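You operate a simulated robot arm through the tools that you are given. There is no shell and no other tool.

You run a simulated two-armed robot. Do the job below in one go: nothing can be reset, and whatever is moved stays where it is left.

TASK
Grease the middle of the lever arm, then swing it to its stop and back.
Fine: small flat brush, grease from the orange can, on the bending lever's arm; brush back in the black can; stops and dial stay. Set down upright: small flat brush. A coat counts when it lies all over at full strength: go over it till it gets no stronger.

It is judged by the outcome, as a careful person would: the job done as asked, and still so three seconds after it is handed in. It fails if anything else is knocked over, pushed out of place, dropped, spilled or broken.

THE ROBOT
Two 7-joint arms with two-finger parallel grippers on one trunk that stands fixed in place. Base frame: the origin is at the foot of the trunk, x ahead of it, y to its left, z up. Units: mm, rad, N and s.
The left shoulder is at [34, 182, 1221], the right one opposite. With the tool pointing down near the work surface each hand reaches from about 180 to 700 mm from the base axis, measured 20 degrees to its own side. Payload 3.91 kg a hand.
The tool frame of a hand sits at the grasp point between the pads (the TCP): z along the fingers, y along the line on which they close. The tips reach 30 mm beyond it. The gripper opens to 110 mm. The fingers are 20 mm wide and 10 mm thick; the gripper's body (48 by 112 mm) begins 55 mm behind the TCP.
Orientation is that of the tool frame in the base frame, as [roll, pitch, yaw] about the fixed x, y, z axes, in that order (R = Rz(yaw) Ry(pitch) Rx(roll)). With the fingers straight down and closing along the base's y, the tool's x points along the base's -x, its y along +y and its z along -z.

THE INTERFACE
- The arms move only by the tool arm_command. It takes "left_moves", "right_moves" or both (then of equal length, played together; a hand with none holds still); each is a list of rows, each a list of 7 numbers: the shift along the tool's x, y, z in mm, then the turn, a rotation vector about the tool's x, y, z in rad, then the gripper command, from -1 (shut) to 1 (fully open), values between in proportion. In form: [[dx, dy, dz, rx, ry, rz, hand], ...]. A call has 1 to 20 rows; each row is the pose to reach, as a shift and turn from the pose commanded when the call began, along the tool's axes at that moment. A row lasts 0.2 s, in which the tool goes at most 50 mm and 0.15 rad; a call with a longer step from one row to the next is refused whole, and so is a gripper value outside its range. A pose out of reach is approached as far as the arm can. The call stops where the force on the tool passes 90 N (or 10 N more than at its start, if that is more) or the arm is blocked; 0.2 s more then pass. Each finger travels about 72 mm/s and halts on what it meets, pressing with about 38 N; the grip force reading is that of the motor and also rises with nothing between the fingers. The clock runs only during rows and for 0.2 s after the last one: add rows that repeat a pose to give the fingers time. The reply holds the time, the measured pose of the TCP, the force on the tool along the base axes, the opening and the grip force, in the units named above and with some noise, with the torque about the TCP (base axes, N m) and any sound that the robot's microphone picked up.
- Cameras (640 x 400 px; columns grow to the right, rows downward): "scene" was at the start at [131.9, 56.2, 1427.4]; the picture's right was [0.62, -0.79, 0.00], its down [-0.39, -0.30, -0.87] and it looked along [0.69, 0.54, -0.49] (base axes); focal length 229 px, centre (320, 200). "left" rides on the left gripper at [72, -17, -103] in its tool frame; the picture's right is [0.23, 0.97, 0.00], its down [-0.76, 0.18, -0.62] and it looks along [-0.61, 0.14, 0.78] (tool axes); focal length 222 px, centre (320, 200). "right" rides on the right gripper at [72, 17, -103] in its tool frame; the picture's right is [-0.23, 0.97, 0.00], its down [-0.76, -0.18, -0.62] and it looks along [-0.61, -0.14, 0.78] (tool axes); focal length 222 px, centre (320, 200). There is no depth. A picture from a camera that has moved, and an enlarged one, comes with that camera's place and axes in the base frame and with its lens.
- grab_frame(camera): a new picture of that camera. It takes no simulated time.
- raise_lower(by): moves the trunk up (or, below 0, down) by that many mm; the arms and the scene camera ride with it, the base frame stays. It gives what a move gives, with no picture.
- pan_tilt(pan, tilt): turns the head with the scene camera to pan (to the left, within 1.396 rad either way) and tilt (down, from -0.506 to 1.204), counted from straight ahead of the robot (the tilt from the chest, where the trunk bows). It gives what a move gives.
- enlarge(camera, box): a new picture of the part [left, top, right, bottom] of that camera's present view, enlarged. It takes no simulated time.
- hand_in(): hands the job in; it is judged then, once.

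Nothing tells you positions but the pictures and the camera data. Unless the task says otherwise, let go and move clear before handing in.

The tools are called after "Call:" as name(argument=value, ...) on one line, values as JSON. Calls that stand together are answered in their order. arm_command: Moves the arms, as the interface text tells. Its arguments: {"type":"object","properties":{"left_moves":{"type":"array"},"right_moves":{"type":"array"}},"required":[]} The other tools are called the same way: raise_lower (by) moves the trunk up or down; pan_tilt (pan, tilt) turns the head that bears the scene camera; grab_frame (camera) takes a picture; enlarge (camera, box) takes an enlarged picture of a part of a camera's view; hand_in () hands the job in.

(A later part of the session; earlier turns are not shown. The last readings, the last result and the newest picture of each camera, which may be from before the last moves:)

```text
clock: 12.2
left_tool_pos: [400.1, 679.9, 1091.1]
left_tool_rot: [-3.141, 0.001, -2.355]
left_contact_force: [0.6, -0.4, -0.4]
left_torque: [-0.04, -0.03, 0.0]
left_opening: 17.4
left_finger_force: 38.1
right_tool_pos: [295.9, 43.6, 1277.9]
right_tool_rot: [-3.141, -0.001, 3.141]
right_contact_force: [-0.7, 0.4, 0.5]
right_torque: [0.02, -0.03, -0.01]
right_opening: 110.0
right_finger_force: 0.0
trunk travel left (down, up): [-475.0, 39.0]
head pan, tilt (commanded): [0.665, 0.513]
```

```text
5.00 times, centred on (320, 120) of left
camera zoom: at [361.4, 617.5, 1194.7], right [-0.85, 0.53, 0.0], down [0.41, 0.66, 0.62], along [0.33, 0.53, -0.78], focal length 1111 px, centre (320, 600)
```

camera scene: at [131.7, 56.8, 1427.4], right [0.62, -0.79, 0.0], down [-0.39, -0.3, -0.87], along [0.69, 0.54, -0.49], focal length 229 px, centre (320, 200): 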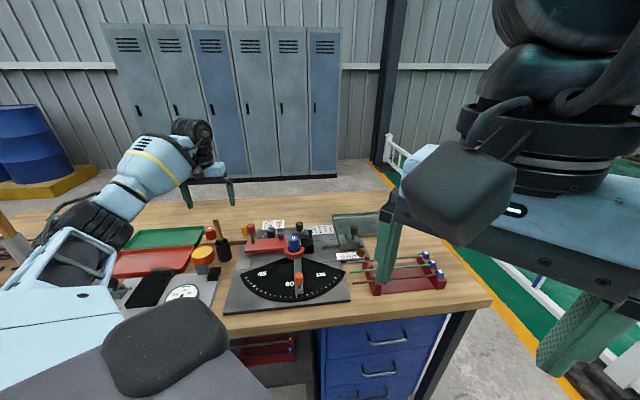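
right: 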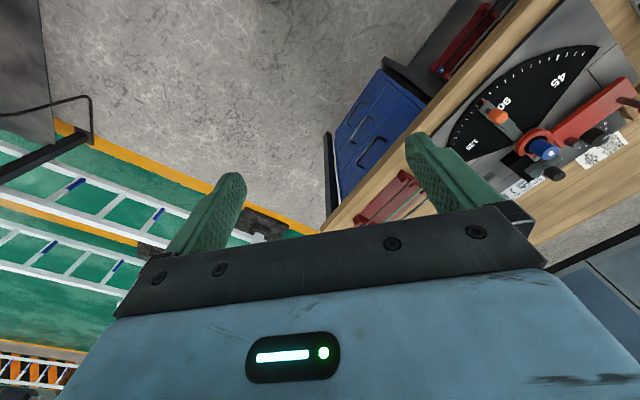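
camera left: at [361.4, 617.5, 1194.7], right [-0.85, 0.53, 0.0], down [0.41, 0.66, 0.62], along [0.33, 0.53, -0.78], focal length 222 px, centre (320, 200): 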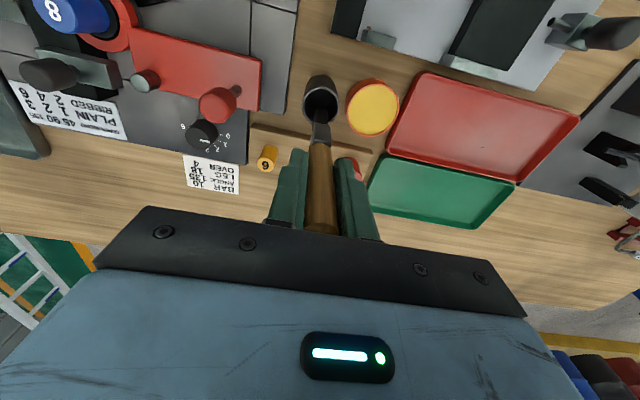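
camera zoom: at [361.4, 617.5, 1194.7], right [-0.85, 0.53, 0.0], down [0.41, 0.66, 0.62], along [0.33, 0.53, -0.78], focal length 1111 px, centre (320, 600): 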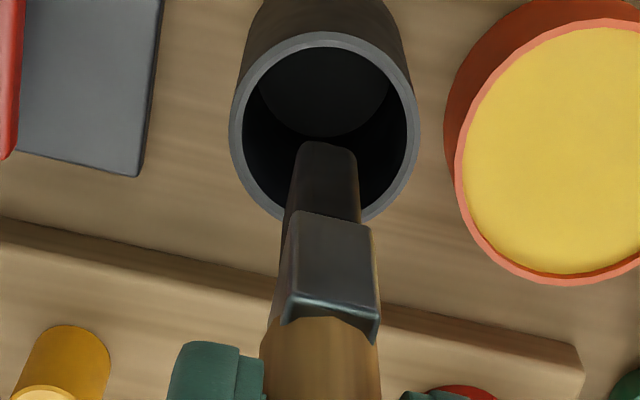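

The bristle tip is about 123 mm below the TCP, and the orange can's rim is centred near (349, 731, 895). I'll move over the orange can.

Call:
arm_command(left_moves=[[0, 24, 0, 0, 0, 0, -1], [0, 48, 0, 0, 0, 0, -1], [0, 71, 0, 0, 0, 0, -1], [0, 71, 25, 0, 0, 0, -1], [0, 71, 50, 0, 0, 0, -1], [0, 71, 50, 0, 0, 0, -1]])

Call:
enlarge(camera="left", box=[240, 80, 400, 240])

Call:
enlarge(camera="scene", box=[160, 190, 240, 270])

```text
clock: 13.6
left_tool_pos: [350.9, 732.0, 1039.6]
left_tool_rot: [3.14, -0.001, -2.354]
left_contact_force: [-0.3, -0.4, 0.2]
left_torque: [-0.02, -0.01, 0.01]
left_opening: 17.2
left_finger_force: 37.8
right_tool_pos: [295.3, 42.1, 1277.9]
right_tool_rot: [3.141, 0.001, -3.141]
right_contact_force: [0.0, 0.1, -0.4]
right_torque: [-0.01, 0.02, -0.04]
right_opening: 110.1
right_finger_force: 0.1
trunk travel left (down, up): [-475.0, 39.0]
head pan, tilt (commanded): [0.665, 0.513]
```

```text
2.50 times, centred on (320, 160) of left
camera zoom: at [312.6, 668.3, 1143.4], right [-0.85, 0.53, 0.0], down [0.41, 0.66, 0.62], along [0.33, 0.53, -0.78], focal length 555 px, centre (320, 300)
```

zoom: 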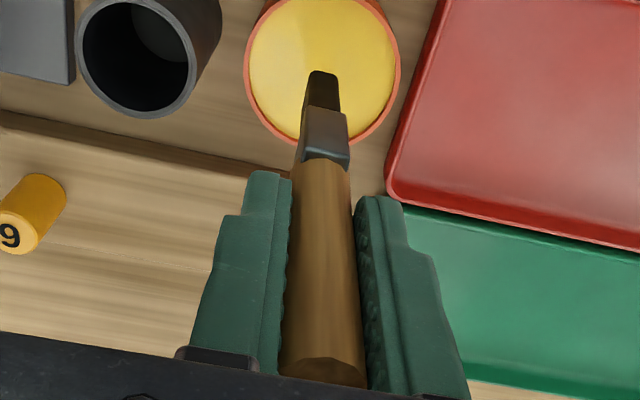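

```text
5.00 times, centred on (200, 230) of scene
camera zoom: at [131.8, 56.0, 1427.4], right [0.62, -0.79, 0.0], down [-0.39, -0.3, -0.87], along [0.69, 0.54, -0.49], focal length 1147 px, centre (920, 50)
```

zoom: 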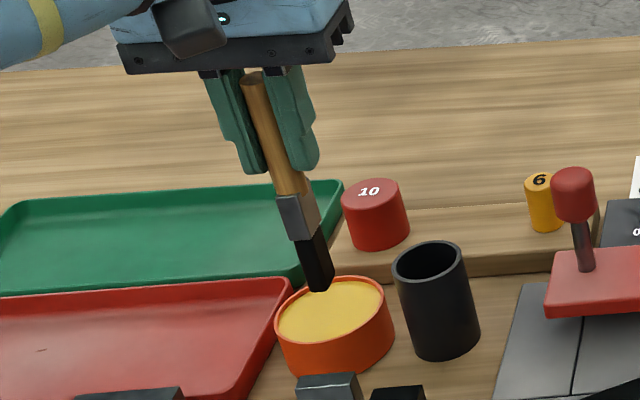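

Call:
arm_command(left_moves=[[0, 0, 8, 0, 0, 0, -1], [0, 0, 16, 0, 0, 0, -1], [0, 0, 22, 0, 0, 0, -1], [0, 0, 28, 0, 0, 0, -1]])

Call:
enlarge(camera="left", box=[270, 80, 370, 180])

Call:
enlarge(camera="scene", box=[180, 210, 230, 270])

```text
clock: 14.6
left_tool_pos: [350.2, 731.7, 1017.6]
left_tool_rot: [-3.14, 0.007, -2.354]
left_contact_force: [-0.4, -0.4, 15.8]
left_torque: [-0.14, 0.06, -0.04]
left_opening: 17.1
left_finger_force: 38.3
right_tool_pos: [295.6, 41.0, 1279.7]
right_tool_rot: [3.139, 0.001, -3.142]
right_contact_force: [-0.3, 0.1, 0.5]
right_torque: [-0.03, 0.02, 0.0]
right_opening: 110.3
right_finger_force: 0.0
trunk travel left (down, up): [-475.0, 39.0]
head pan, tilt (commanded): [0.665, 0.513]
```

```text
4.00 times, centred on (320, 130) of left
camera zoom: at [311.8, 668.3, 1119.1], right [-0.85, 0.53, 0.0], down [0.41, 0.66, 0.63], along [0.33, 0.53, -0.78], focal length 888 px, centre (320, 480)
```

zoom: 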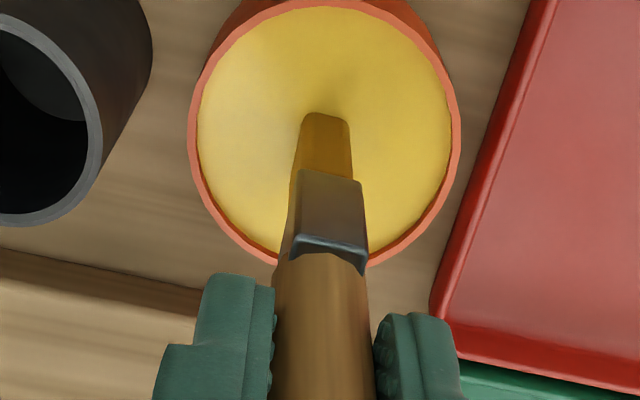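

```text
6.67 times, centred on (205, 240) of scene
camera zoom: at [130.7, 54.2, 1427.9], right [0.62, -0.79, 0.0], down [-0.39, -0.3, -0.87], along [0.69, 0.54, -0.49], focal length 1530 px, centre (1087, -67)
```

zoom: 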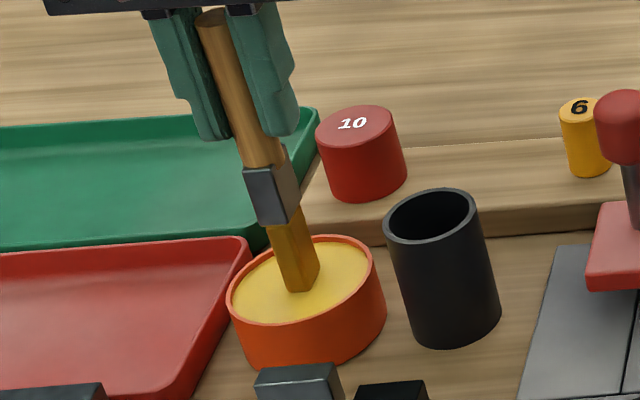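

The bristles have turned yellow, so the brush is loaded with grease, and the grease surface pushed back at about 16 N. I'll lift out and check the grip.

Call:
arm_command(left_moves=[[0, 0, -10, 0, 0, 0, -1], [0, 0, -30, 0, 0, 0, -1], [0, 0, -55, 0, 0, 0, -1], [0, 0, -78, 0, 0, 0, -1]])

Call:
enlarge(camera="left", box=[270, 80, 370, 180])

Call:
enlarge(camera="scene", box=[170, 170, 240, 270])

```text
clock: 15.6
left_tool_pos: [349.7, 731.2, 1093.2]
left_tool_rot: [3.141, 0.0, -2.356]
left_contact_force: [-0.3, -0.1, -0.8]
left_torque: [-0.01, -0.02, 0.01]
left_opening: 17.1
left_finger_force: 38.2
right_tool_pos: [296.0, 42.9, 1277.4]
right_tool_rot: [-3.141, -0.001, -3.142]
right_contact_force: [-0.3, -0.8, -0.4]
right_torque: [0.0, 0.02, -0.01]
right_opening: 109.9
right_finger_force: 0.0
trunk travel left (down, up): [-475.0, 39.0]
head pan, tilt (commanded): [0.665, 0.513]
```

```text
4.00 times, centred on (320, 130) of left
camera zoom: at [310.9, 667.8, 1196.5], right [-0.85, 0.53, 0.0], down [0.41, 0.66, 0.62], along [0.33, 0.53, -0.78], focal length 888 px, centre (320, 480)
```

zoom: 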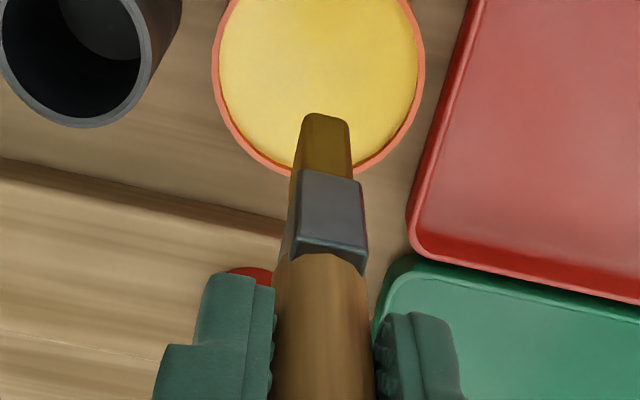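

```text
4.00 times, centred on (205, 220) of scene
camera zoom: at [131.9, 55.8, 1427.4], right [0.62, -0.79, 0.0], down [-0.39, -0.3, -0.87], along [0.69, 0.54, -0.49], focal length 918 px, centre (780, 120)
```

zoom: 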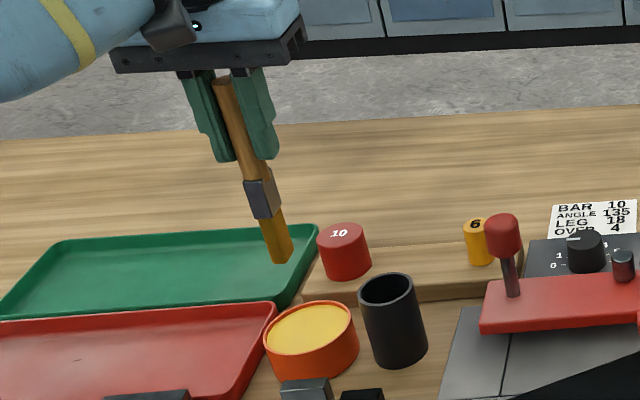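

The brush hasn't slipped in the grip and is loaded. The raised block is at radius about 85–114 mm from the pivot, centred near (484, 419) with its top at z ≈ 890–900, so I'll hover over it next.

Call:
arm_command(left_moves=[[16, -40, 0, 0, 0, 0, -1], [32, -80, 0, 0, 0, 0, -1], [48, -120, 0, 0, 0, 0, -1], [64, -160, 0, 0, 0, 0, -1], [80, -200, 0, 0, 0, 0, -1], [96, -240, 0, 0, 0, 0, -1], [112, -280, 0, 0, 0, 0, -1], [126.4, -316, 0, 0, 0, 0, -1], [126.4, -316, 0, 0, 0, 0, -1]])

Call:
grab_frame(camera="left")

Call:
enlarge(camera="left", box=[250, 60, 390, 180])

Call:
enlarge(camera="scene", box=[240, 170, 350, 310])

```text
clock: 17.6
left_tool_pos: [484.1, 420.9, 1093.3]
left_tool_rot: [-3.14, 0.001, -2.353]
left_contact_force: [-0.4, -0.2, -1.0]
left_torque: [0.0, -0.01, 0.0]
left_opening: 17.0
left_finger_force: 38.0
right_tool_pos: [295.3, 45.0, 1277.2]
right_tool_rot: [3.14, -0.001, 3.141]
right_contact_force: [-0.6, -0.3, -0.3]
right_torque: [0.01, 0.03, 0.04]
right_opening: 109.7
right_finger_force: 0.1
trunk travel left (down, up): [-475.0, 39.0]
head pan, tilt (commanded): [0.665, 0.513]
```

```text
taken
camera left: at [446.2, 357.6, 1196.7], right [-0.85, 0.53, 0.0], down [0.41, 0.66, 0.62], along [0.33, 0.53, -0.78], focal length 222 px, centre (320, 200)
```

left: 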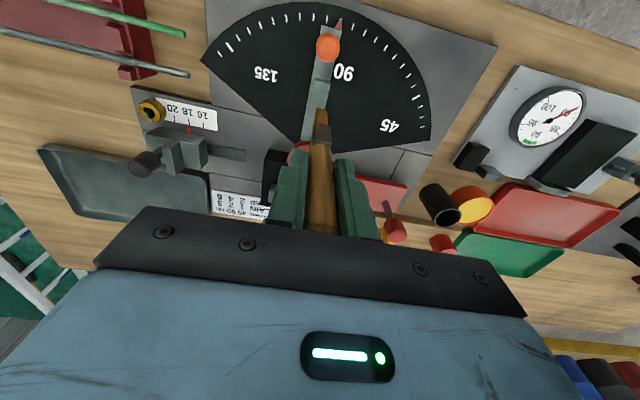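

```text
3.33 times, centred on (320, 120) of left
camera zoom: at [446.2, 357.6, 1196.7], right [-0.85, 0.53, 0.0], down [0.41, 0.66, 0.62], along [0.33, 0.53, -0.78], focal length 740 px, centre (320, 467)
```

zoom: 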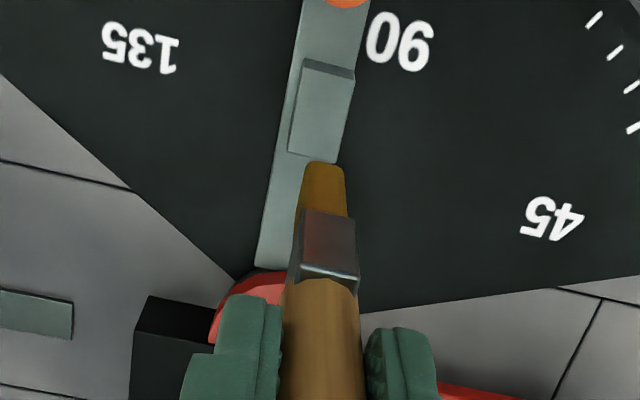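

```text
2.86 times, centred on (295, 240) of scene
camera zoom: at [131.6, 56.7, 1427.4], right [0.62, -0.79, 0.0], down [-0.39, -0.3, -0.87], along [0.69, 0.54, -0.49], focal length 656 px, centre (391, 86)
```

zoom: 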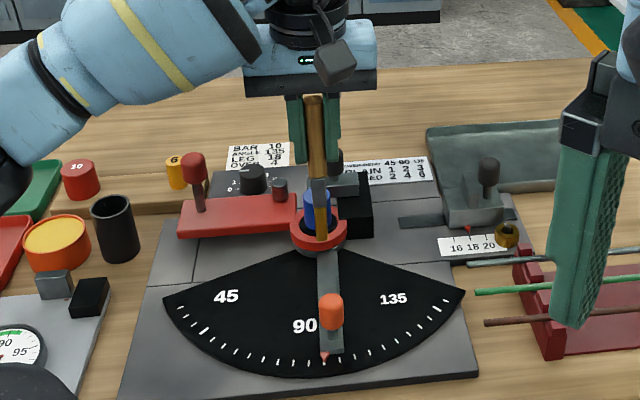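

The block turns out to be a shallow pad about 18 × 29 mm, centred at (483, 418) with its top at z ≈ 900. I'll lower the brush gently onto its centre and watch the force.

Call:
arm_command(left_moves=[[1.2, 0, 20, 0, 0, 0, -1], [1.2, 0, 40, 0, 0, 0, -1], [1.2, 0, 52, 0, 0, 0, -1], [1.2, 0, 58, 0, 0, 0, -1], [1.2, 0, 62, 0, 0, 0, -1], [1.2, 0, 66, 0, 0, 0, -1]])

Call:
enlarge(camera="left", box=[270, 60, 370, 180])

Call:
enlarge(camera="scene", box=[260, 210, 340, 300])

```text
clock: 19.0
left_tool_pos: [481.4, 416.4, 1030.3]
left_tool_rot: [-3.137, 0.005, -2.354]
left_contact_force: [-0.7, 0.4, 19.2]
left_torque: [-0.02, 0.1, 0.0]
left_opening: 17.5
left_finger_force: 38.3
right_tool_pos: [294.0, 42.1, 1278.3]
right_tool_rot: [3.141, 0.004, 3.14]
right_contact_force: [-0.4, -0.4, -0.5]
right_torque: [0.0, -0.01, 0.02]
right_opening: 109.9
right_finger_force: 0.1
trunk travel left (down, up): [-475.0, 39.0]
head pan, tilt (commanded): [0.665, 0.513]
```

```text
3.33 times, centred on (320, 120) of left
camera zoom: at [443.0, 354.3, 1132.4], right [-0.85, 0.53, -0.01], down [0.41, 0.66, 0.63], along [0.33, 0.53, -0.78], focal length 740 px, centre (320, 467)
```

zoom: 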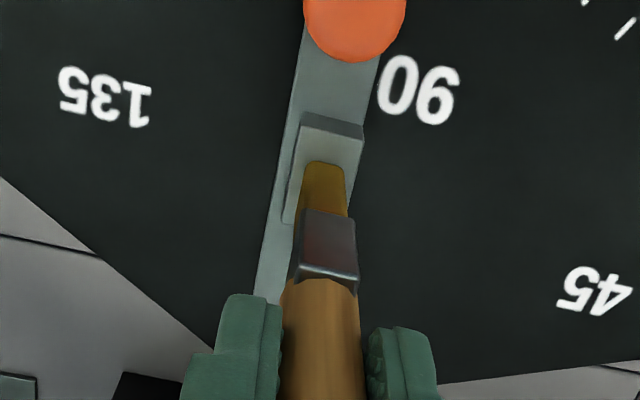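

```text
4.44 times, centred on (300, 255) of scene
camera zoom: at [130.0, 55.0, 1428.1], right [0.62, -0.79, 0.0], down [-0.39, -0.3, -0.87], along [0.69, 0.54, -0.49], focal length 1020 px, centre (409, -44)
```

zoom: 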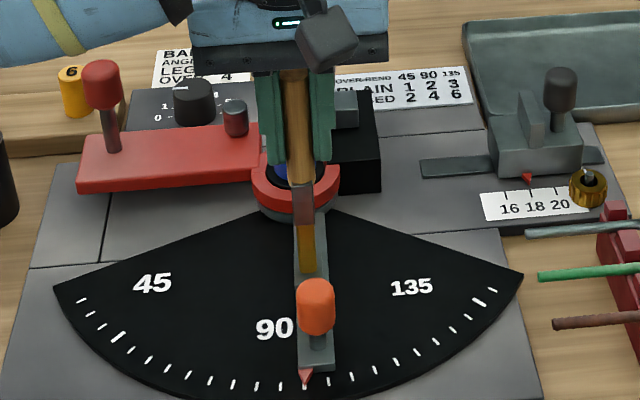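

Contact is at TCP z ≈ 1030, with the brush centred on the pad. I'll stroke along the arm, which won't turn the lever, in two lateral lanes and lift between them.

Call:
arm_command(left_moves=[[0, 0, -12, 0, 0, 0, -1], [-12, -4.5, -12, 0, 0, 0, -1], [-12, -4.5, -2, 0, 0, 0, -1], [-5, -4.5, -2, 0, 0, 0, -1], [3, -4.5, -2, 0, 0, 0, -1], [12, -4.5, -2, 0, 0, 0, -1], [3, -4.5, -2, 0, 0, 0, -1], [-5, -4.5, -2, 0, 0, 0, -1], [-12, -4.5, -2, 0, 0, 0, -1], [-12, -4.5, -12, 0, 0, 0, -1], [-12, 4.5, -12, 0, 0, 0, -1], [-12, 4.5, -2, 0, 0, 0, -1], [-5, 4.5, -2, 0, 0, 0, -1], [3, 4.5, -2, 0, 0, 0, -1], [12, 4.5, -2, 0, 0, 0, -1], [3, 4.5, -2, 0, 0, 0, -1], [-5, 4.5, -2, 0, 0, 0, -1], [-12, 4.5, -2, 0, 0, 0, -1], [-12, 4.5, -14, 0, 0, 0, -1], [-20, 0, -50, 0, 0, 0, -1]])

Call:
enlarge(camera="left", box=[270, 40, 370, 160])

Call:
enlarge(camera="scene", box=[260, 210, 340, 300])

```text
clock: 23.2
left_tool_pos: [499.0, 432.7, 1076.5]
left_tool_rot: [3.137, -0.001, -2.354]
left_contact_force: [-0.3, 0.0, -0.6]
left_torque: [-0.01, 0.0, 0.03]
left_opening: 17.2
left_finger_force: 38.4
right_tool_pos: [294.4, 42.0, 1277.3]
right_tool_rot: [3.141, 0.001, -3.141]
right_contact_force: [0.5, -0.6, 0.5]
right_torque: [0.06, -0.02, -0.02]
right_opening: 110.0
right_finger_force: 0.1
trunk travel left (down, up): [-475.0, 39.0]
head pan, tilt (commanded): [0.665, 0.513]
```

```text
3.33 times, centred on (320, 100) of left
camera zoom: at [460.2, 368.4, 1179.5], right [-0.85, 0.53, 0.0], down [0.41, 0.66, 0.62], along [0.33, 0.53, -0.78], focal length 740 px, centre (320, 533)
```

zoom: 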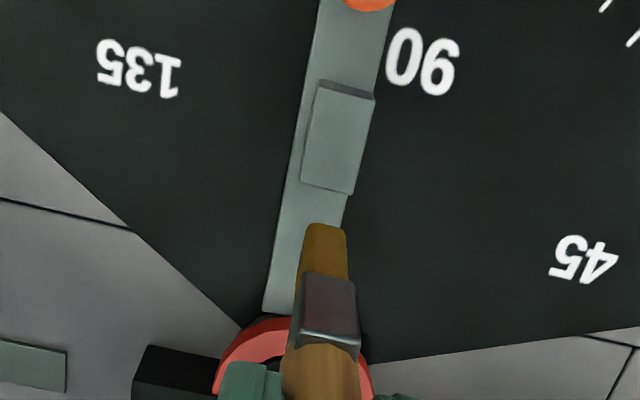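

```text
4.44 times, centred on (300, 255) of scene
camera zoom: at [131.2, 54.8, 1427.5], right [0.62, -0.79, 0.0], down [-0.39, -0.3, -0.87], along [0.69, 0.54, -0.49], focal length 1020 px, centre (409, -44)
```

zoom: 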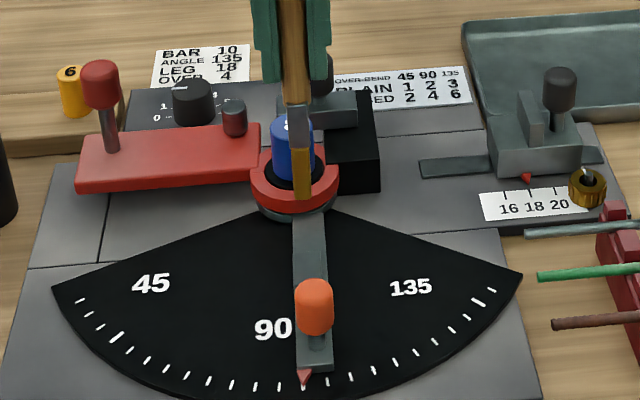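

Call:
enlarge(camera="left", box=[305, 50, 345, 110])

Call:
enlarge(camera="left", box=[300, 90, 345, 150])

```text
6.67 times, centred on (325, 80) of left
camera zoom: at [460.2, 368.4, 1179.5], right [-0.85, 0.53, 0.0], down [0.41, 0.66, 0.62], along [0.33, 0.53, -0.78], focal length 1481 px, centre (287, 1000)
```

zoom: 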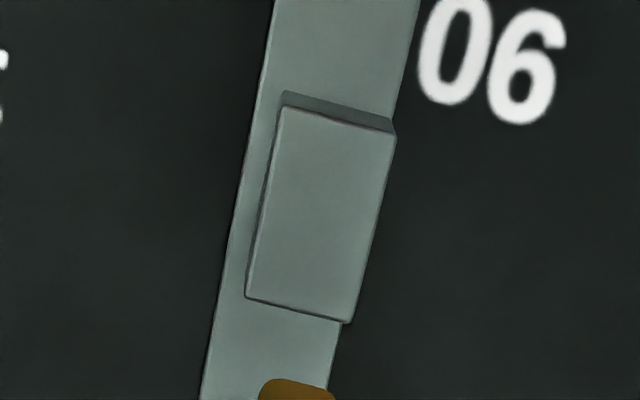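

```text
6.67 times, centred on (322, 120) of left
camera zoom: at [460.2, 368.4, 1179.5], right [-0.85, 0.53, 0.0], down [0.41, 0.66, 0.62], along [0.33, 0.53, -0.78], focal length 1481 px, centre (303, 733)
```

zoom: 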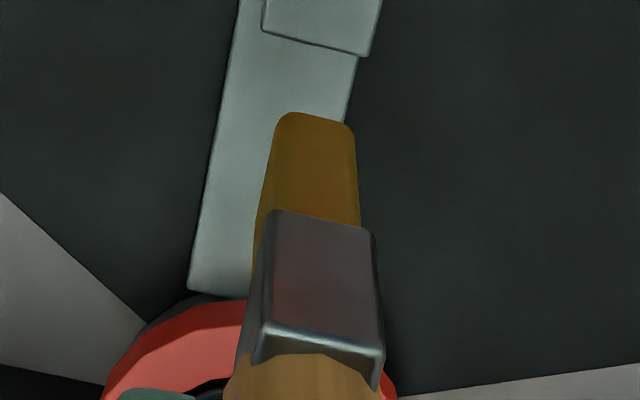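

No grease shows on the pad yet, so I'll test a single contact and look closely while the brush is on it.

Call:
arm_command(left_moves=[[20, 0, 20, 0, 0, 0, -1], [20, 0, 36, 0, 0, 0, -1], [20, 0, 42, 0, 0, 0, -1], [20, 0, 47, 0, 0, 0, -1], [20, 0, 47, 0, 0, 0, -1]])

Call:
enlarge(camera="left", box=[295, 80, 355, 150])

Call:
enlarge(camera="scene", box=[285, 240, 315, 280])

```text
clock: 24.4
left_tool_pos: [481.4, 419.3, 1028.6]
left_tool_rot: [-3.139, 0.001, -2.354]
left_contact_force: [0.4, -1.0, 5.2]
left_torque: [0.01, -0.04, -0.01]
left_opening: 17.2
left_finger_force: 38.0
right_tool_pos: [295.9, 43.4, 1277.9]
right_tool_rot: [3.141, 0.003, -3.14]
right_contact_force: [0.8, -0.2, -1.2]
right_torque: [-0.04, 0.02, -0.03]
right_opening: 110.2
right_finger_force: 0.1
trunk travel left (down, up): [-475.0, 39.0]
head pan, tilt (commanded): [0.665, 0.513]
```

```text
5.71 times, centred on (325, 115) of left
camera zoom: at [444.5, 355.2, 1132.2], right [-0.85, 0.53, 0.0], down [0.41, 0.66, 0.62], along [0.33, 0.53, -0.78], focal length 1269 px, centre (291, 686)
```

zoom: 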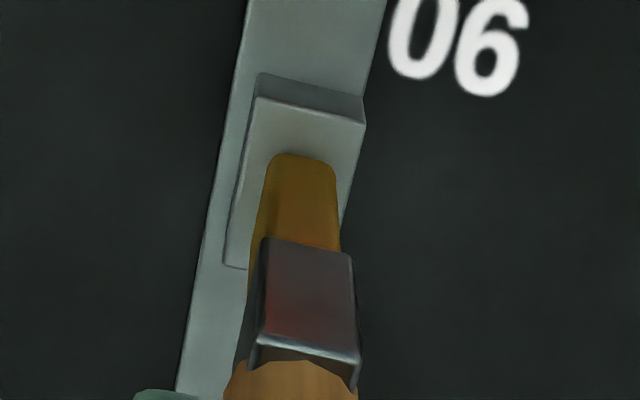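

```text
10.00 times, centred on (300, 260) of scene
camera zoom: at [131.4, 55.9, 1427.5], right [0.62, -0.79, 0.0], down [-0.39, -0.3, -0.87], along [0.69, 0.54, -0.49], focal length 2294 px, centre (520, -400)
```

zoom: 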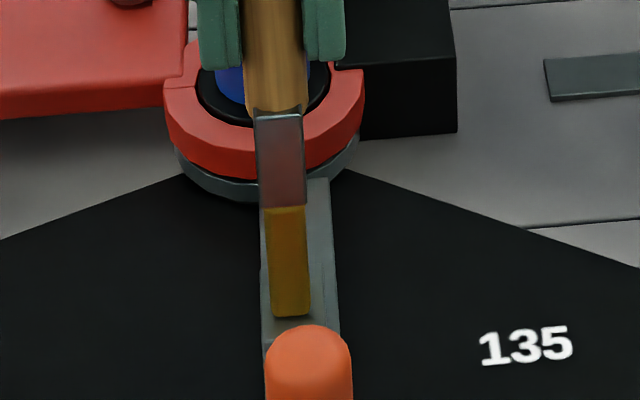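

Call:
arm_command(left_moves=[[4, 0, 0, 0, 0, 0, -1], [8, 0, 0, 0, 0, 0, -1], [12, 0, 0, 0, 0, 0, -1], [8, 0, 0, 0, 0, 0, -1], [4, 0, 0, 0, 0, 0, -1], [0, 0, 0, 0, 0, 0, -1], [-4, 0, 0, 0, 0, 0, -1], [-8, 0, 0, 0, 0, 0, -1], [-12, 0, 0, 0, 0, 0, -1]])

Call:
enlarge(camera="left", box=[295, 60, 355, 150])

Call:
enlarge(camera="scene", box=[285, 240, 315, 280])

```text
clock: 26.4
left_tool_pos: [490.4, 424.2, 1029.0]
left_tool_rot: [3.141, 0.003, -2.354]
left_contact_force: [-2.3, -2.6, 9.1]
left_torque: [-0.24, 0.3, -0.03]
left_opening: 17.2
left_finger_force: 38.1
right_tool_pos: [294.4, 43.0, 1276.2]
right_tool_rot: [3.14, 0.004, -3.14]
right_contact_force: [1.1, -0.6, 1.0]
right_torque: [-0.01, 0.02, -0.01]
right_opening: 109.9
right_finger_force: 0.1
trunk travel left (down, up): [-475.0, 39.0]
head pan, tilt (commanded): [0.665, 0.513]
```

```text
4.44 times, centred on (325, 105) of left
camera zoom: at [452.0, 361.0, 1132.0], right [-0.85, 0.53, 0.0], down [0.41, 0.66, 0.62], along [0.33, 0.53, -0.78], focal length 987 px, centre (298, 622)
```

zoom: 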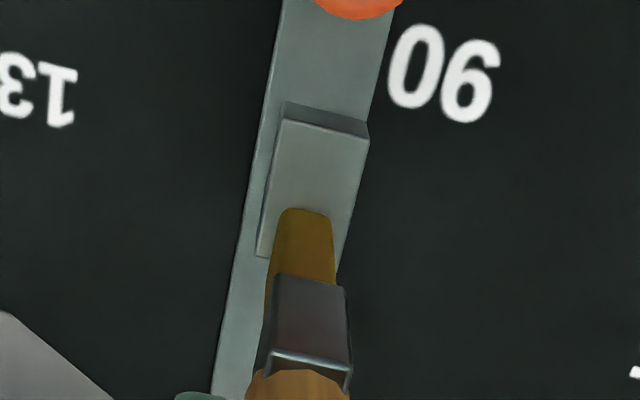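

```text
10.00 times, centred on (300, 260) of scene
camera zoom: at [130.8, 55.3, 1427.5], right [0.62, -0.79, 0.0], down [-0.39, -0.3, -0.87], along [0.69, 0.54, -0.49], focal length 2294 px, centre (520, -400)
```

zoom: 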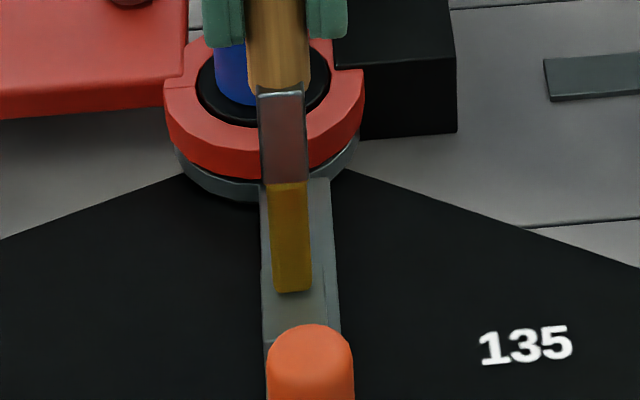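

A faint tint may be showing on the pad, so the coat could be building slowly. I'll work the two lanes with repeated passes along the arm and compare.

Call:
arm_command(left_moves=[[0, 0, -10, 0, 0, 0, -1], [0, -4, -10, 0, 0, 0, -1], [0, -4, 0, 0, 0, 0, -1], [8, -4, 0, 0, 0, 0, -1], [16, -4, 0, 0, 0, 0, -1], [24, -4, 0, 0, 0, 0, -1], [16, -4, 0, 0, 0, 0, -1], [8, -4, 0, 0, 0, 0, -1], [0, -4, 0, 0, 0, 0, -1], [8, -4, 0, 0, 0, 0, -1], [16, -4, 0, 0, 0, 0, -1], [24, -4, 0, 0, 0, 0, -1], [16, -4, 0, 0, 0, 0, -1], [8, -4, 0, 0, 0, 0, -1], [0, -4, 0, 0, 0, 0, -1], [0, -4, -10, 0, 0, 0, -1], [0, 4, -10, 0, 0, 0, -1], [0, 4, 0, 0, 0, 0, -1]])

Call:
enlarge(camera="left", box=[295, 60, 355, 150])

```text
clock: 30.2
left_tool_pos: [488.6, 430.6, 1028.3]
left_tool_rot: [-3.14, 0.003, -2.357]
left_contact_force: [-0.4, 0.0, 2.9]
left_torque: [0.06, 0.03, -0.02]
left_opening: 17.0
left_finger_force: 37.6
right_tool_pos: [296.0, 43.9, 1277.9]
right_tool_rot: [-3.14, -0.001, 3.141]
right_contact_force: [-0.2, -0.5, 0.0]
right_torque: [-0.03, 0.03, -0.04]
right_opening: 110.0
right_finger_force: 0.0
trunk travel left (down, up): [-475.0, 39.0]
head pan, tilt (commanded): [0.665, 0.513]
```

```text
4.44 times, centred on (325, 105) of left
camera zoom: at [449.6, 366.2, 1131.9], right [-0.85, 0.53, 0.0], down [0.41, 0.66, 0.62], along [0.33, 0.53, -0.78], focal length 987 px, centre (298, 622)
```

zoom: 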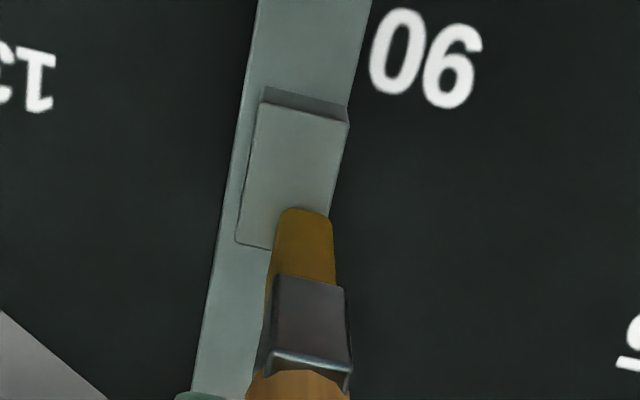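

Call:
arm_command(left_moves=[[8, 0, 2, 0, 0, 0, -1], [16, 0, 2, 0, 0, 0, -1], [24, 0, 2, 0, 0, 0, -1], [16, 0, 2, 0, 0, 0, -1], [8, 0, 2, 0, 0, 0, -1], [0, 0, 2, 0, 0, 0, -1], [8, 0, 2, 0, 0, 0, -1], [16, 0, 2, 0, 0, 0, -1], [24, 0, 2, 0, 0, 0, -1], [16, 0, 2, 0, 0, 0, -1], [8, 0, 2, 0, 0, 0, -1], [0, 0, 2, 0, 0, 0, -1], [0, 0, -10, 0, 0, 0, -1], [-8, -4, -47, 0, 0, 0, -1]])

Call:
enlarge(camera="left", box=[305, 50, 345, 110])

Call:
enlarge(camera="left", box=[270, 40, 370, 160])

```text
clock: 33.2
left_tool_pos: [495.4, 432.9, 1073.7]
left_tool_rot: [-3.142, 0.0, -2.354]
left_contact_force: [-0.1, 0.7, -0.3]
left_torque: [0.03, -0.01, -0.01]
left_opening: 17.2
left_finger_force: 37.6
right_tool_pos: [294.8, 42.8, 1277.3]
right_tool_rot: [3.139, 0.0, 3.14]
right_contact_force: [0.0, -0.3, -0.7]
right_torque: [0.04, -0.03, 0.01]
right_opening: 110.0
right_finger_force: 0.1
trunk travel left (down, up): [-475.0, 39.0]
head pan, tilt (commanded): [0.665, 0.513]
```

```text
6.67 times, centred on (325, 80) of left
camera zoom: at [457.5, 368.7, 1177.9], right [-0.85, 0.53, 0.0], down [0.41, 0.66, 0.62], along [0.33, 0.53, -0.78], focal length 1481 px, centre (287, 1000)
```

zoom: 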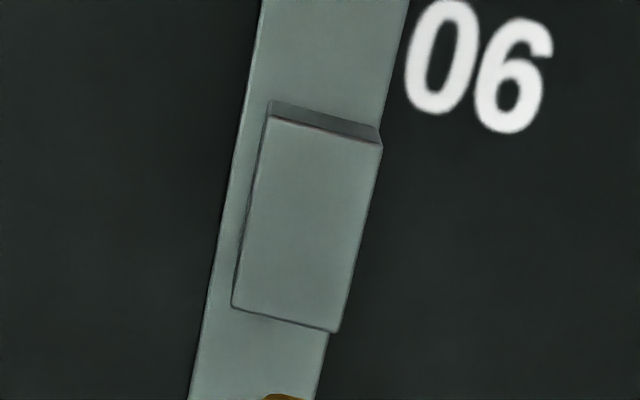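

```text
3.33 times, centred on (320, 100) of left
camera zoom: at [457.5, 368.7, 1177.9], right [-0.85, 0.53, 0.0], down [0.41, 0.66, 0.62], along [0.33, 0.53, -0.78], focal length 740 px, centre (320, 533)
```

zoom: 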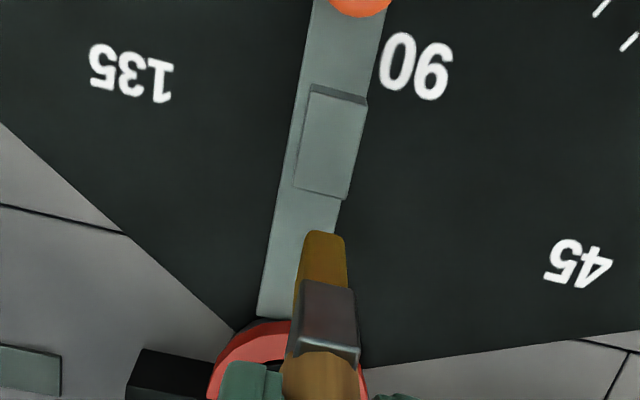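

There's still no visible coat on the pad. I'll move the brush aside and look at the arm from a cleaner angle before repeating anything.

Call:
arm_command(left_moves=[[10, 5, -40, 0, 0, 0, -1], [25, 15, -80, 0, 0, 0, -1], [45, 30, -115, 0, 0, 0, -1], [70, 45, -145, 0, 0, 0, -1], [80, 55, -155, 0, 0, 0, -1]])

Call:
grab_frame(camera="left")

Call:
enlarge(camera="left", box=[240, 50, 320, 170])

Call:
enlarge(camera="left", box=[265, 90, 305, 140])

Call:
enlarge(camera="scene", box=[285, 240, 315, 300])

```text
clock: 34.4
left_tool_pos: [402.0, 416.0, 1229.3]
left_tool_rot: [-3.141, 0.0, -2.354]
left_contact_force: [-0.5, 0.5, -0.6]
left_torque: [0.01, 0.02, -0.01]
left_opening: 17.1
left_finger_force: 38.1
right_tool_pos: [297.0, 44.6, 1278.1]
right_tool_rot: [-3.142, -0.002, 3.141]
right_contact_force: [1.4, 0.1, -0.1]
right_torque: [0.01, -0.03, -0.03]
right_opening: 109.9
right_finger_force: 0.0
trunk travel left (down, up): [-475.0, 39.0]
head pan, tilt (commanded): [0.665, 0.513]
```

```text
taken
camera left: at [364.2, 353.4, 1331.8], right [-0.85, 0.53, 0.0], down [0.41, 0.66, 0.62], along [0.33, 0.53, -0.78], focal length 222 px, centre (320, 200)
```

left: 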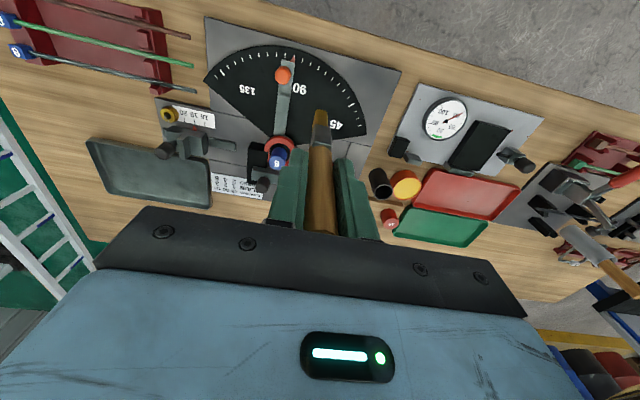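

```text
3.33 times, centred on (280, 110) of left
camera zoom: at [364.2, 353.4, 1331.8], right [-0.85, 0.53, 0.0], down [0.41, 0.66, 0.62], along [0.33, 0.53, -0.78], focal length 740 px, centre (453, 500)
```

zoom: 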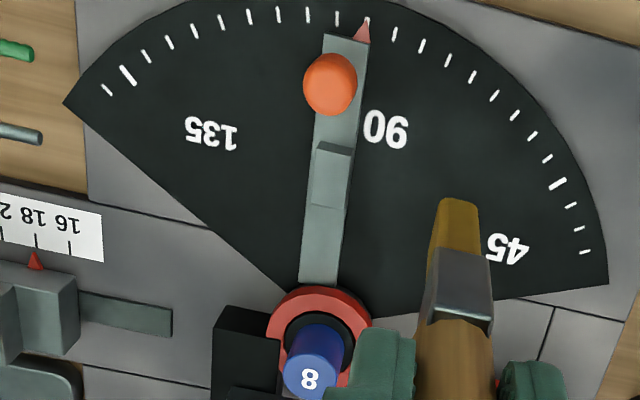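

```text
8.00 times, centred on (285, 115) of left
camera zoom: at [364.2, 353.4, 1331.8], right [-0.85, 0.53, 0.0], down [0.41, 0.66, 0.62], along [0.33, 0.53, -0.78], focal length 1777 px, centre (600, 880)
```

zoom: 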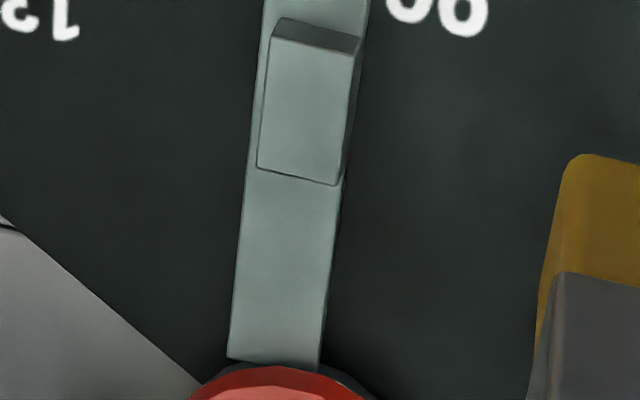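

```text
6.67 times, centred on (300, 270) of scene
camera zoom: at [131.9, 56.5, 1427.3], right [0.62, -0.79, 0.0], down [-0.39, -0.3, -0.87], along [0.69, 0.54, -0.49], focal length 1530 px, centre (453, -267)
```

zoom: 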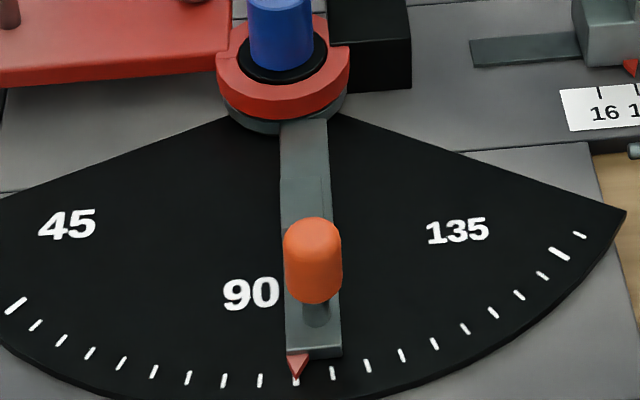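

The coat isn't taking on the raised pad, and contact at z ≈ 904 matches the pad top. I'll try the arm's flat top between the pad and the ring, touching it lightly near radius 60.

Call:
arm_command(left_moves=[[-20, -11, 34, 0, 0, 0, -1], [-40, -23, 68, 0, 0, 0, -1], [-60, -34, 102, 0, 0, 0, -1], [-80, -46, 136, 0, 0, 0, -1], [-101, -57, 170, 0, 0, 0, -1], [-101, -57, 185, 0, 0, 0, -1]])

Call:
enlarge(camera="left", box=[270, 40, 370, 160])

Call:
enlarge(camera="scene", box=[280, 220, 320, 280])

```text
clock: 35.8
left_tool_pos: [511.7, 443.5, 1044.0]
left_tool_rot: [3.14, -0.001, -2.357]
left_contact_force: [-0.2, 0.4, -0.5]
left_torque: [0.04, -0.01, -0.03]
left_opening: 17.4
left_finger_force: 38.3
right_tool_pos: [293.8, 44.0, 1277.2]
right_tool_rot: [3.141, 0.001, -3.141]
right_contact_force: [-0.6, 0.4, 0.1]
right_torque: [0.01, -0.05, 0.02]
right_opening: 110.1
right_finger_force: 0.1
trunk travel left (down, up): [-475.0, 39.0]
head pan, tilt (commanded): [0.665, 0.513]
```

```text
3.33 times, centred on (320, 100) of left
camera zoom: at [473.1, 380.9, 1146.3], right [-0.85, 0.53, 0.0], down [0.41, 0.66, 0.62], along [0.33, 0.53, -0.78], focal length 740 px, centre (320, 533)
```

zoom: 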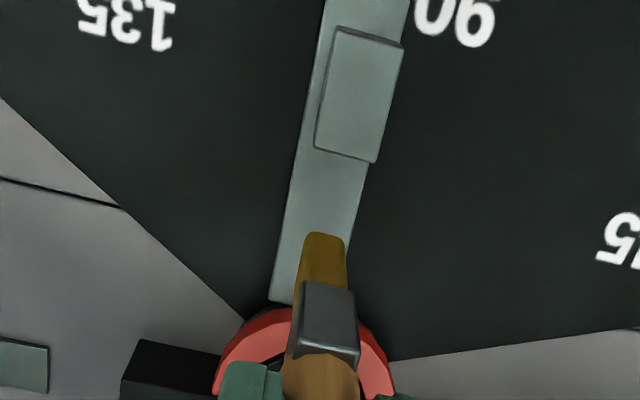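

```text
6.67 times, centred on (300, 250) of scene
camera zoom: at [131.5, 56.4, 1427.4], right [0.62, -0.79, 0.0], down [-0.39, -0.3, -0.87], along [0.69, 0.54, -0.49], focal length 1530 px, centre (453, -133)
```

zoom: 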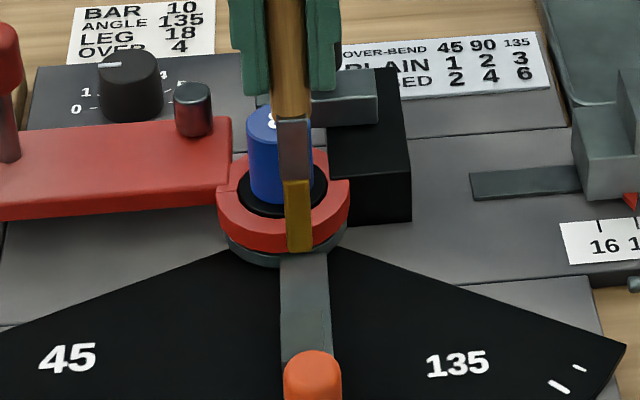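

Call:
arm_command(left_moves=[[4, 0, 10, 0, 0, 0, -1], [4, 0, 18, 0, 0, 0, -1], [4, 0, 23, 0, 0, 0, -1], [4, 0, 27, 0, 0, 0, -1], [4, 0, 27, 0, 0, 0, -1]])

Call:
enlarge(camera="left", box=[290, 50, 360, 150])

Call:
enlarge(camera="scene", box=[280, 220, 320, 280])

```text
clock: 37.0
left_tool_pos: [509.4, 442.0, 1018.4]
left_tool_rot: [-3.141, 0.0, -2.357]
left_contact_force: [0.3, -0.2, -0.3]
left_torque: [-0.02, -0.02, 0.0]
left_opening: 17.1
left_finger_force: 37.8
right_tool_pos: [295.6, 43.0, 1277.5]
right_tool_rot: [3.142, 0.0, 3.14]
right_contact_force: [0.5, 0.6, -0.1]
right_torque: [0.03, -0.01, 0.0]
right_opening: 110.3
right_finger_force: 0.0
trunk travel left (down, up): [-475.0, 39.0]
head pan, tilt (commanded): [0.665, 0.513]
```

```text
4.00 times, centred on (325, 100) of left
camera zoom: at [471.4, 378.7, 1121.5], right [-0.85, 0.53, 0.0], down [0.41, 0.66, 0.62], along [0.33, 0.53, -0.78], focal length 888 px, centre (300, 600)
```

zoom: 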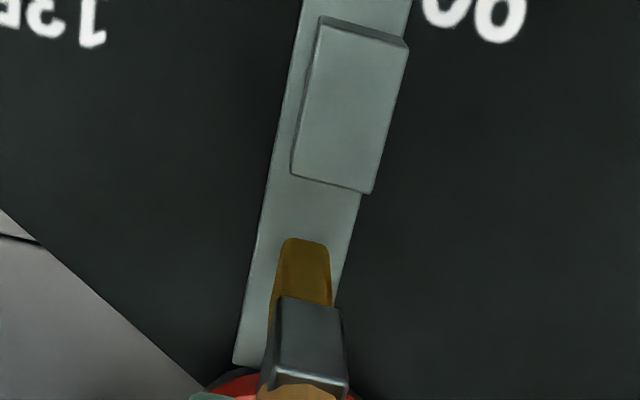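

```text
6.67 times, centred on (300, 250) of scene
camera zoom: at [132.0, 56.2, 1427.4], right [0.62, -0.79, 0.0], down [-0.39, -0.3, -0.87], along [0.69, 0.54, -0.49], focal length 1530 px, centre (453, -133)
```

zoom: 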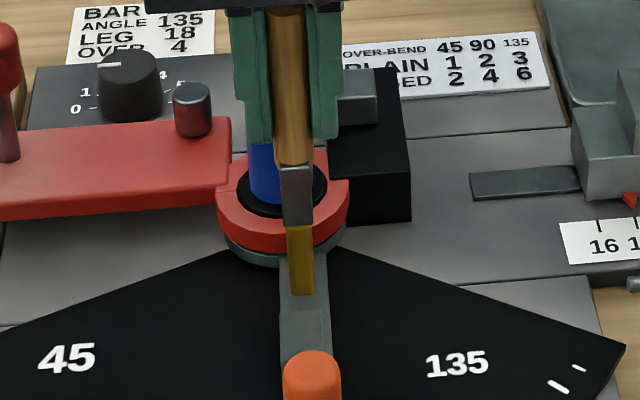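

Call:
arm_command(left_moves=[[0, 0, 2, 0, 0, 0, -1], [0, 0, 4, 0, 0, 0, -1], [0, 0, 6, 0, 0, 0, -1], [0, 0, 8, 0, 0, 0, -1]])

Call:
enlarge(camera="left", box=[290, 50, 360, 150])

Call:
enlarge(camera="scene", box=[280, 220, 320, 280])

```text
clock: 38.0
left_tool_pos: [509.9, 441.7, 1008.8]
left_tool_rot: [3.141, 0.0, -2.357]
left_contact_force: [0.4, 0.1, -1.3]
left_torque: [0.02, 0.0, -0.03]
left_opening: 17.0
left_finger_force: 37.9
right_tool_pos: [295.9, 42.9, 1278.4]
right_tool_rot: [-3.14, 0.0, 3.142]
right_contact_force: [0.2, -0.7, 0.3]
right_torque: [-0.01, -0.02, -0.01]
right_opening: 110.4
right_finger_force: 0.1
trunk travel left (down, up): [-475.0, 39.0]
head pan, tilt (commanded): [0.665, 0.513]
```

```text
4.00 times, centred on (325, 100) of left
camera zoom: at [471.4, 378.9, 1113.0], right [-0.85, 0.53, 0.0], down [0.41, 0.66, 0.62], along [0.33, 0.53, -0.78], focal length 888 px, centre (300, 600)
```

zoom: 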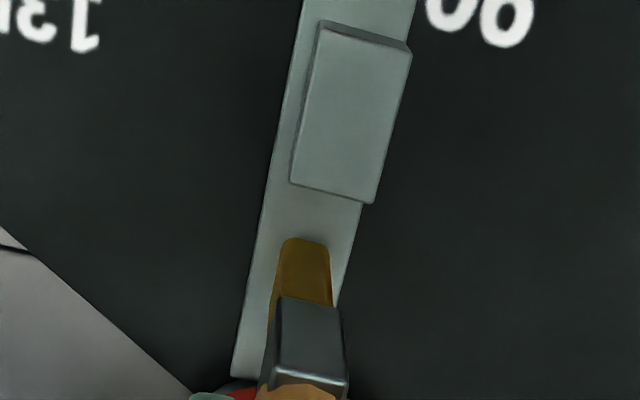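

```text
6.67 times, centred on (300, 250) of scene
camera zoom: at [132.0, 56.2, 1427.4], right [0.62, -0.79, 0.0], down [-0.39, -0.3, -0.87], along [0.69, 0.54, -0.49], focal length 1530 px, centre (453, -133)
```

zoom: 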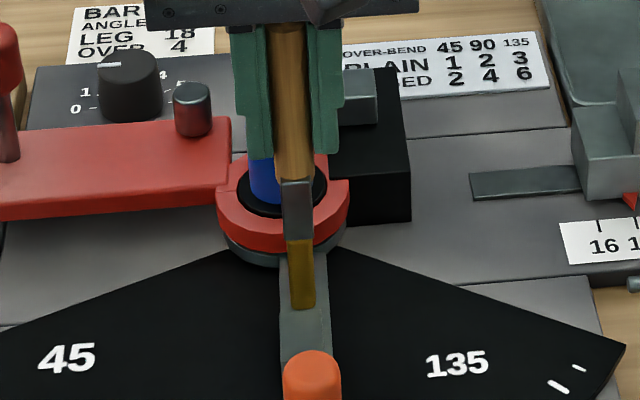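

Call:
arm_command(left_moves=[[0, 0, 2, 0, 0, 0, -1], [0, 0, 4, 0, 0, 0, -1], [0, 0, 6, 0, 0, 0, -1], [0, 0, 8, 0, 0, 0, -1]])

Call:
enlarge(camera="left", box=[290, 50, 360, 150])

Call:
enlarge(camera="scene", box=[280, 220, 320, 280])

```text
clock: 39.0
left_tool_pos: [509.1, 442.1, 1007.9]
left_tool_rot: [-3.132, 0.01, -2.354]
left_contact_force: [-2.1, 2.7, 35.5]
left_torque: [0.32, 0.19, 0.02]
left_opening: 17.7
left_finger_force: 38.0
right_tool_pos: [291.8, 42.7, 1278.6]
right_tool_rot: [3.138, 0.005, 3.14]
right_contact_force: [0.1, 0.5, -0.8]
right_torque: [0.0, 0.05, 0.0]
right_opening: 110.1
right_finger_force: 0.1
trunk travel left (down, up): [-475.0, 39.0]
head pan, tilt (commanded): [0.665, 0.513]
```

```text
4.00 times, centred on (325, 100) of left
camera zoom: at [470.1, 378.1, 1110.9], right [-0.85, 0.53, -0.01], down [0.4, 0.66, 0.63], along [0.34, 0.53, -0.78], focal length 888 px, centre (300, 600)
```

zoom: 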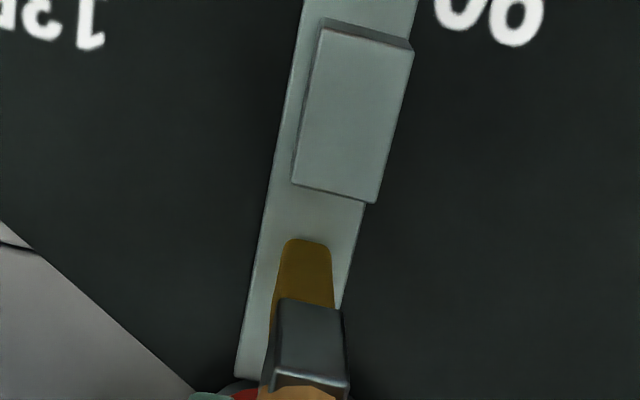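

```text
6.67 times, centred on (300, 250) of scene
camera zoom: at [128.1, 54.1, 1428.4], right [0.62, -0.79, 0.0], down [-0.38, -0.3, -0.87], along [0.69, 0.54, -0.49], focal length 1530 px, centre (453, -133)
```

zoom: 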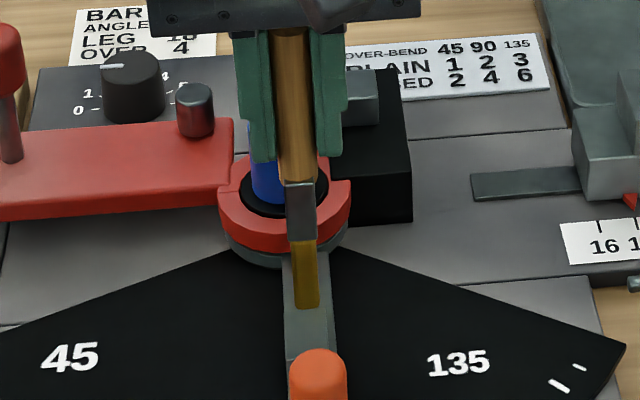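

Contact with the arm's top face is at TCP z ≈ 1008.5, so the block stands about 20 mm above the arm. I'll ease the pressure and make light strokes here to see if grease takes.

Call:
arm_command(left_moves=[[0, 0, -6, 0, 0, 0, -1], [5, 0, -6, 0, 0, 0, -1], [10, 0, -6, 0, 0, 0, -1], [5, 0, -6, 0, 0, 0, -1], [0, 0, -6, 0, 0, 0, -1], [-5, 0, -6, 0, 0, 0, -1], [-10, 0, -6, 0, 0, 0, -1], [-14, 0, -6, 0, 0, 0, -1]])

Call:
enlarge(camera="left", box=[290, 50, 360, 150])

Call:
enlarge(camera="scene", box=[280, 220, 320, 280])

```text
clock: 40.8
left_tool_pos: [519.5, 452.7, 1008.2]
left_tool_rot: [-3.141, 0.0, -2.356]
left_contact_force: [-1.7, -2.5, 8.6]
left_torque: [-0.26, 0.28, 0.0]
left_opening: 17.2
left_finger_force: 38.5
right_tool_pos: [295.1, 43.5, 1278.4]
right_tool_rot: [3.14, 0.002, 3.14]
right_contact_force: [0.1, 1.0, 0.9]
right_torque: [0.0, -0.02, 0.0]
right_opening: 110.1
right_finger_force: 0.0
trunk travel left (down, up): [-475.0, 39.0]
head pan, tilt (commanded): [0.665, 0.513]
```

```text
4.00 times, centred on (325, 100) of left
camera zoom: at [481.4, 389.4, 1111.1], right [-0.85, 0.53, 0.0], down [0.41, 0.66, 0.62], along [0.33, 0.53, -0.78], focal length 888 px, centre (300, 600)
```

zoom: 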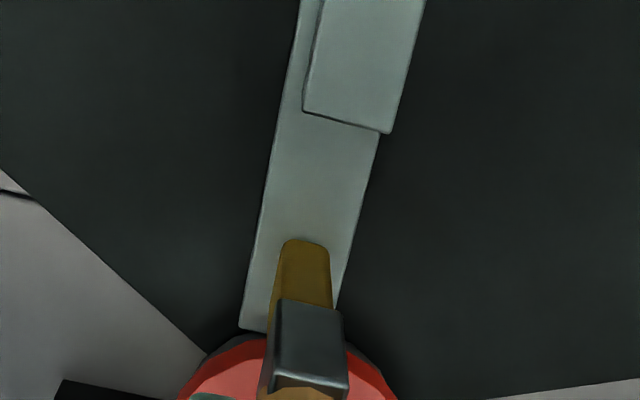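

```text
6.67 times, centred on (300, 250) of scene
camera zoom: at [130.9, 55.2, 1427.5], right [0.62, -0.79, 0.0], down [-0.39, -0.3, -0.87], along [0.69, 0.54, -0.49], focal length 1530 px, centre (453, -133)
```

zoom: 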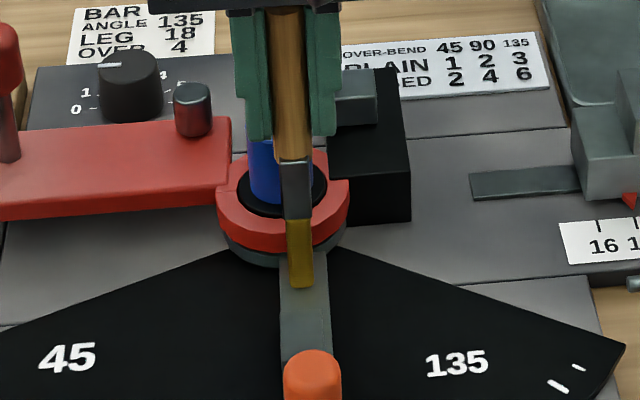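

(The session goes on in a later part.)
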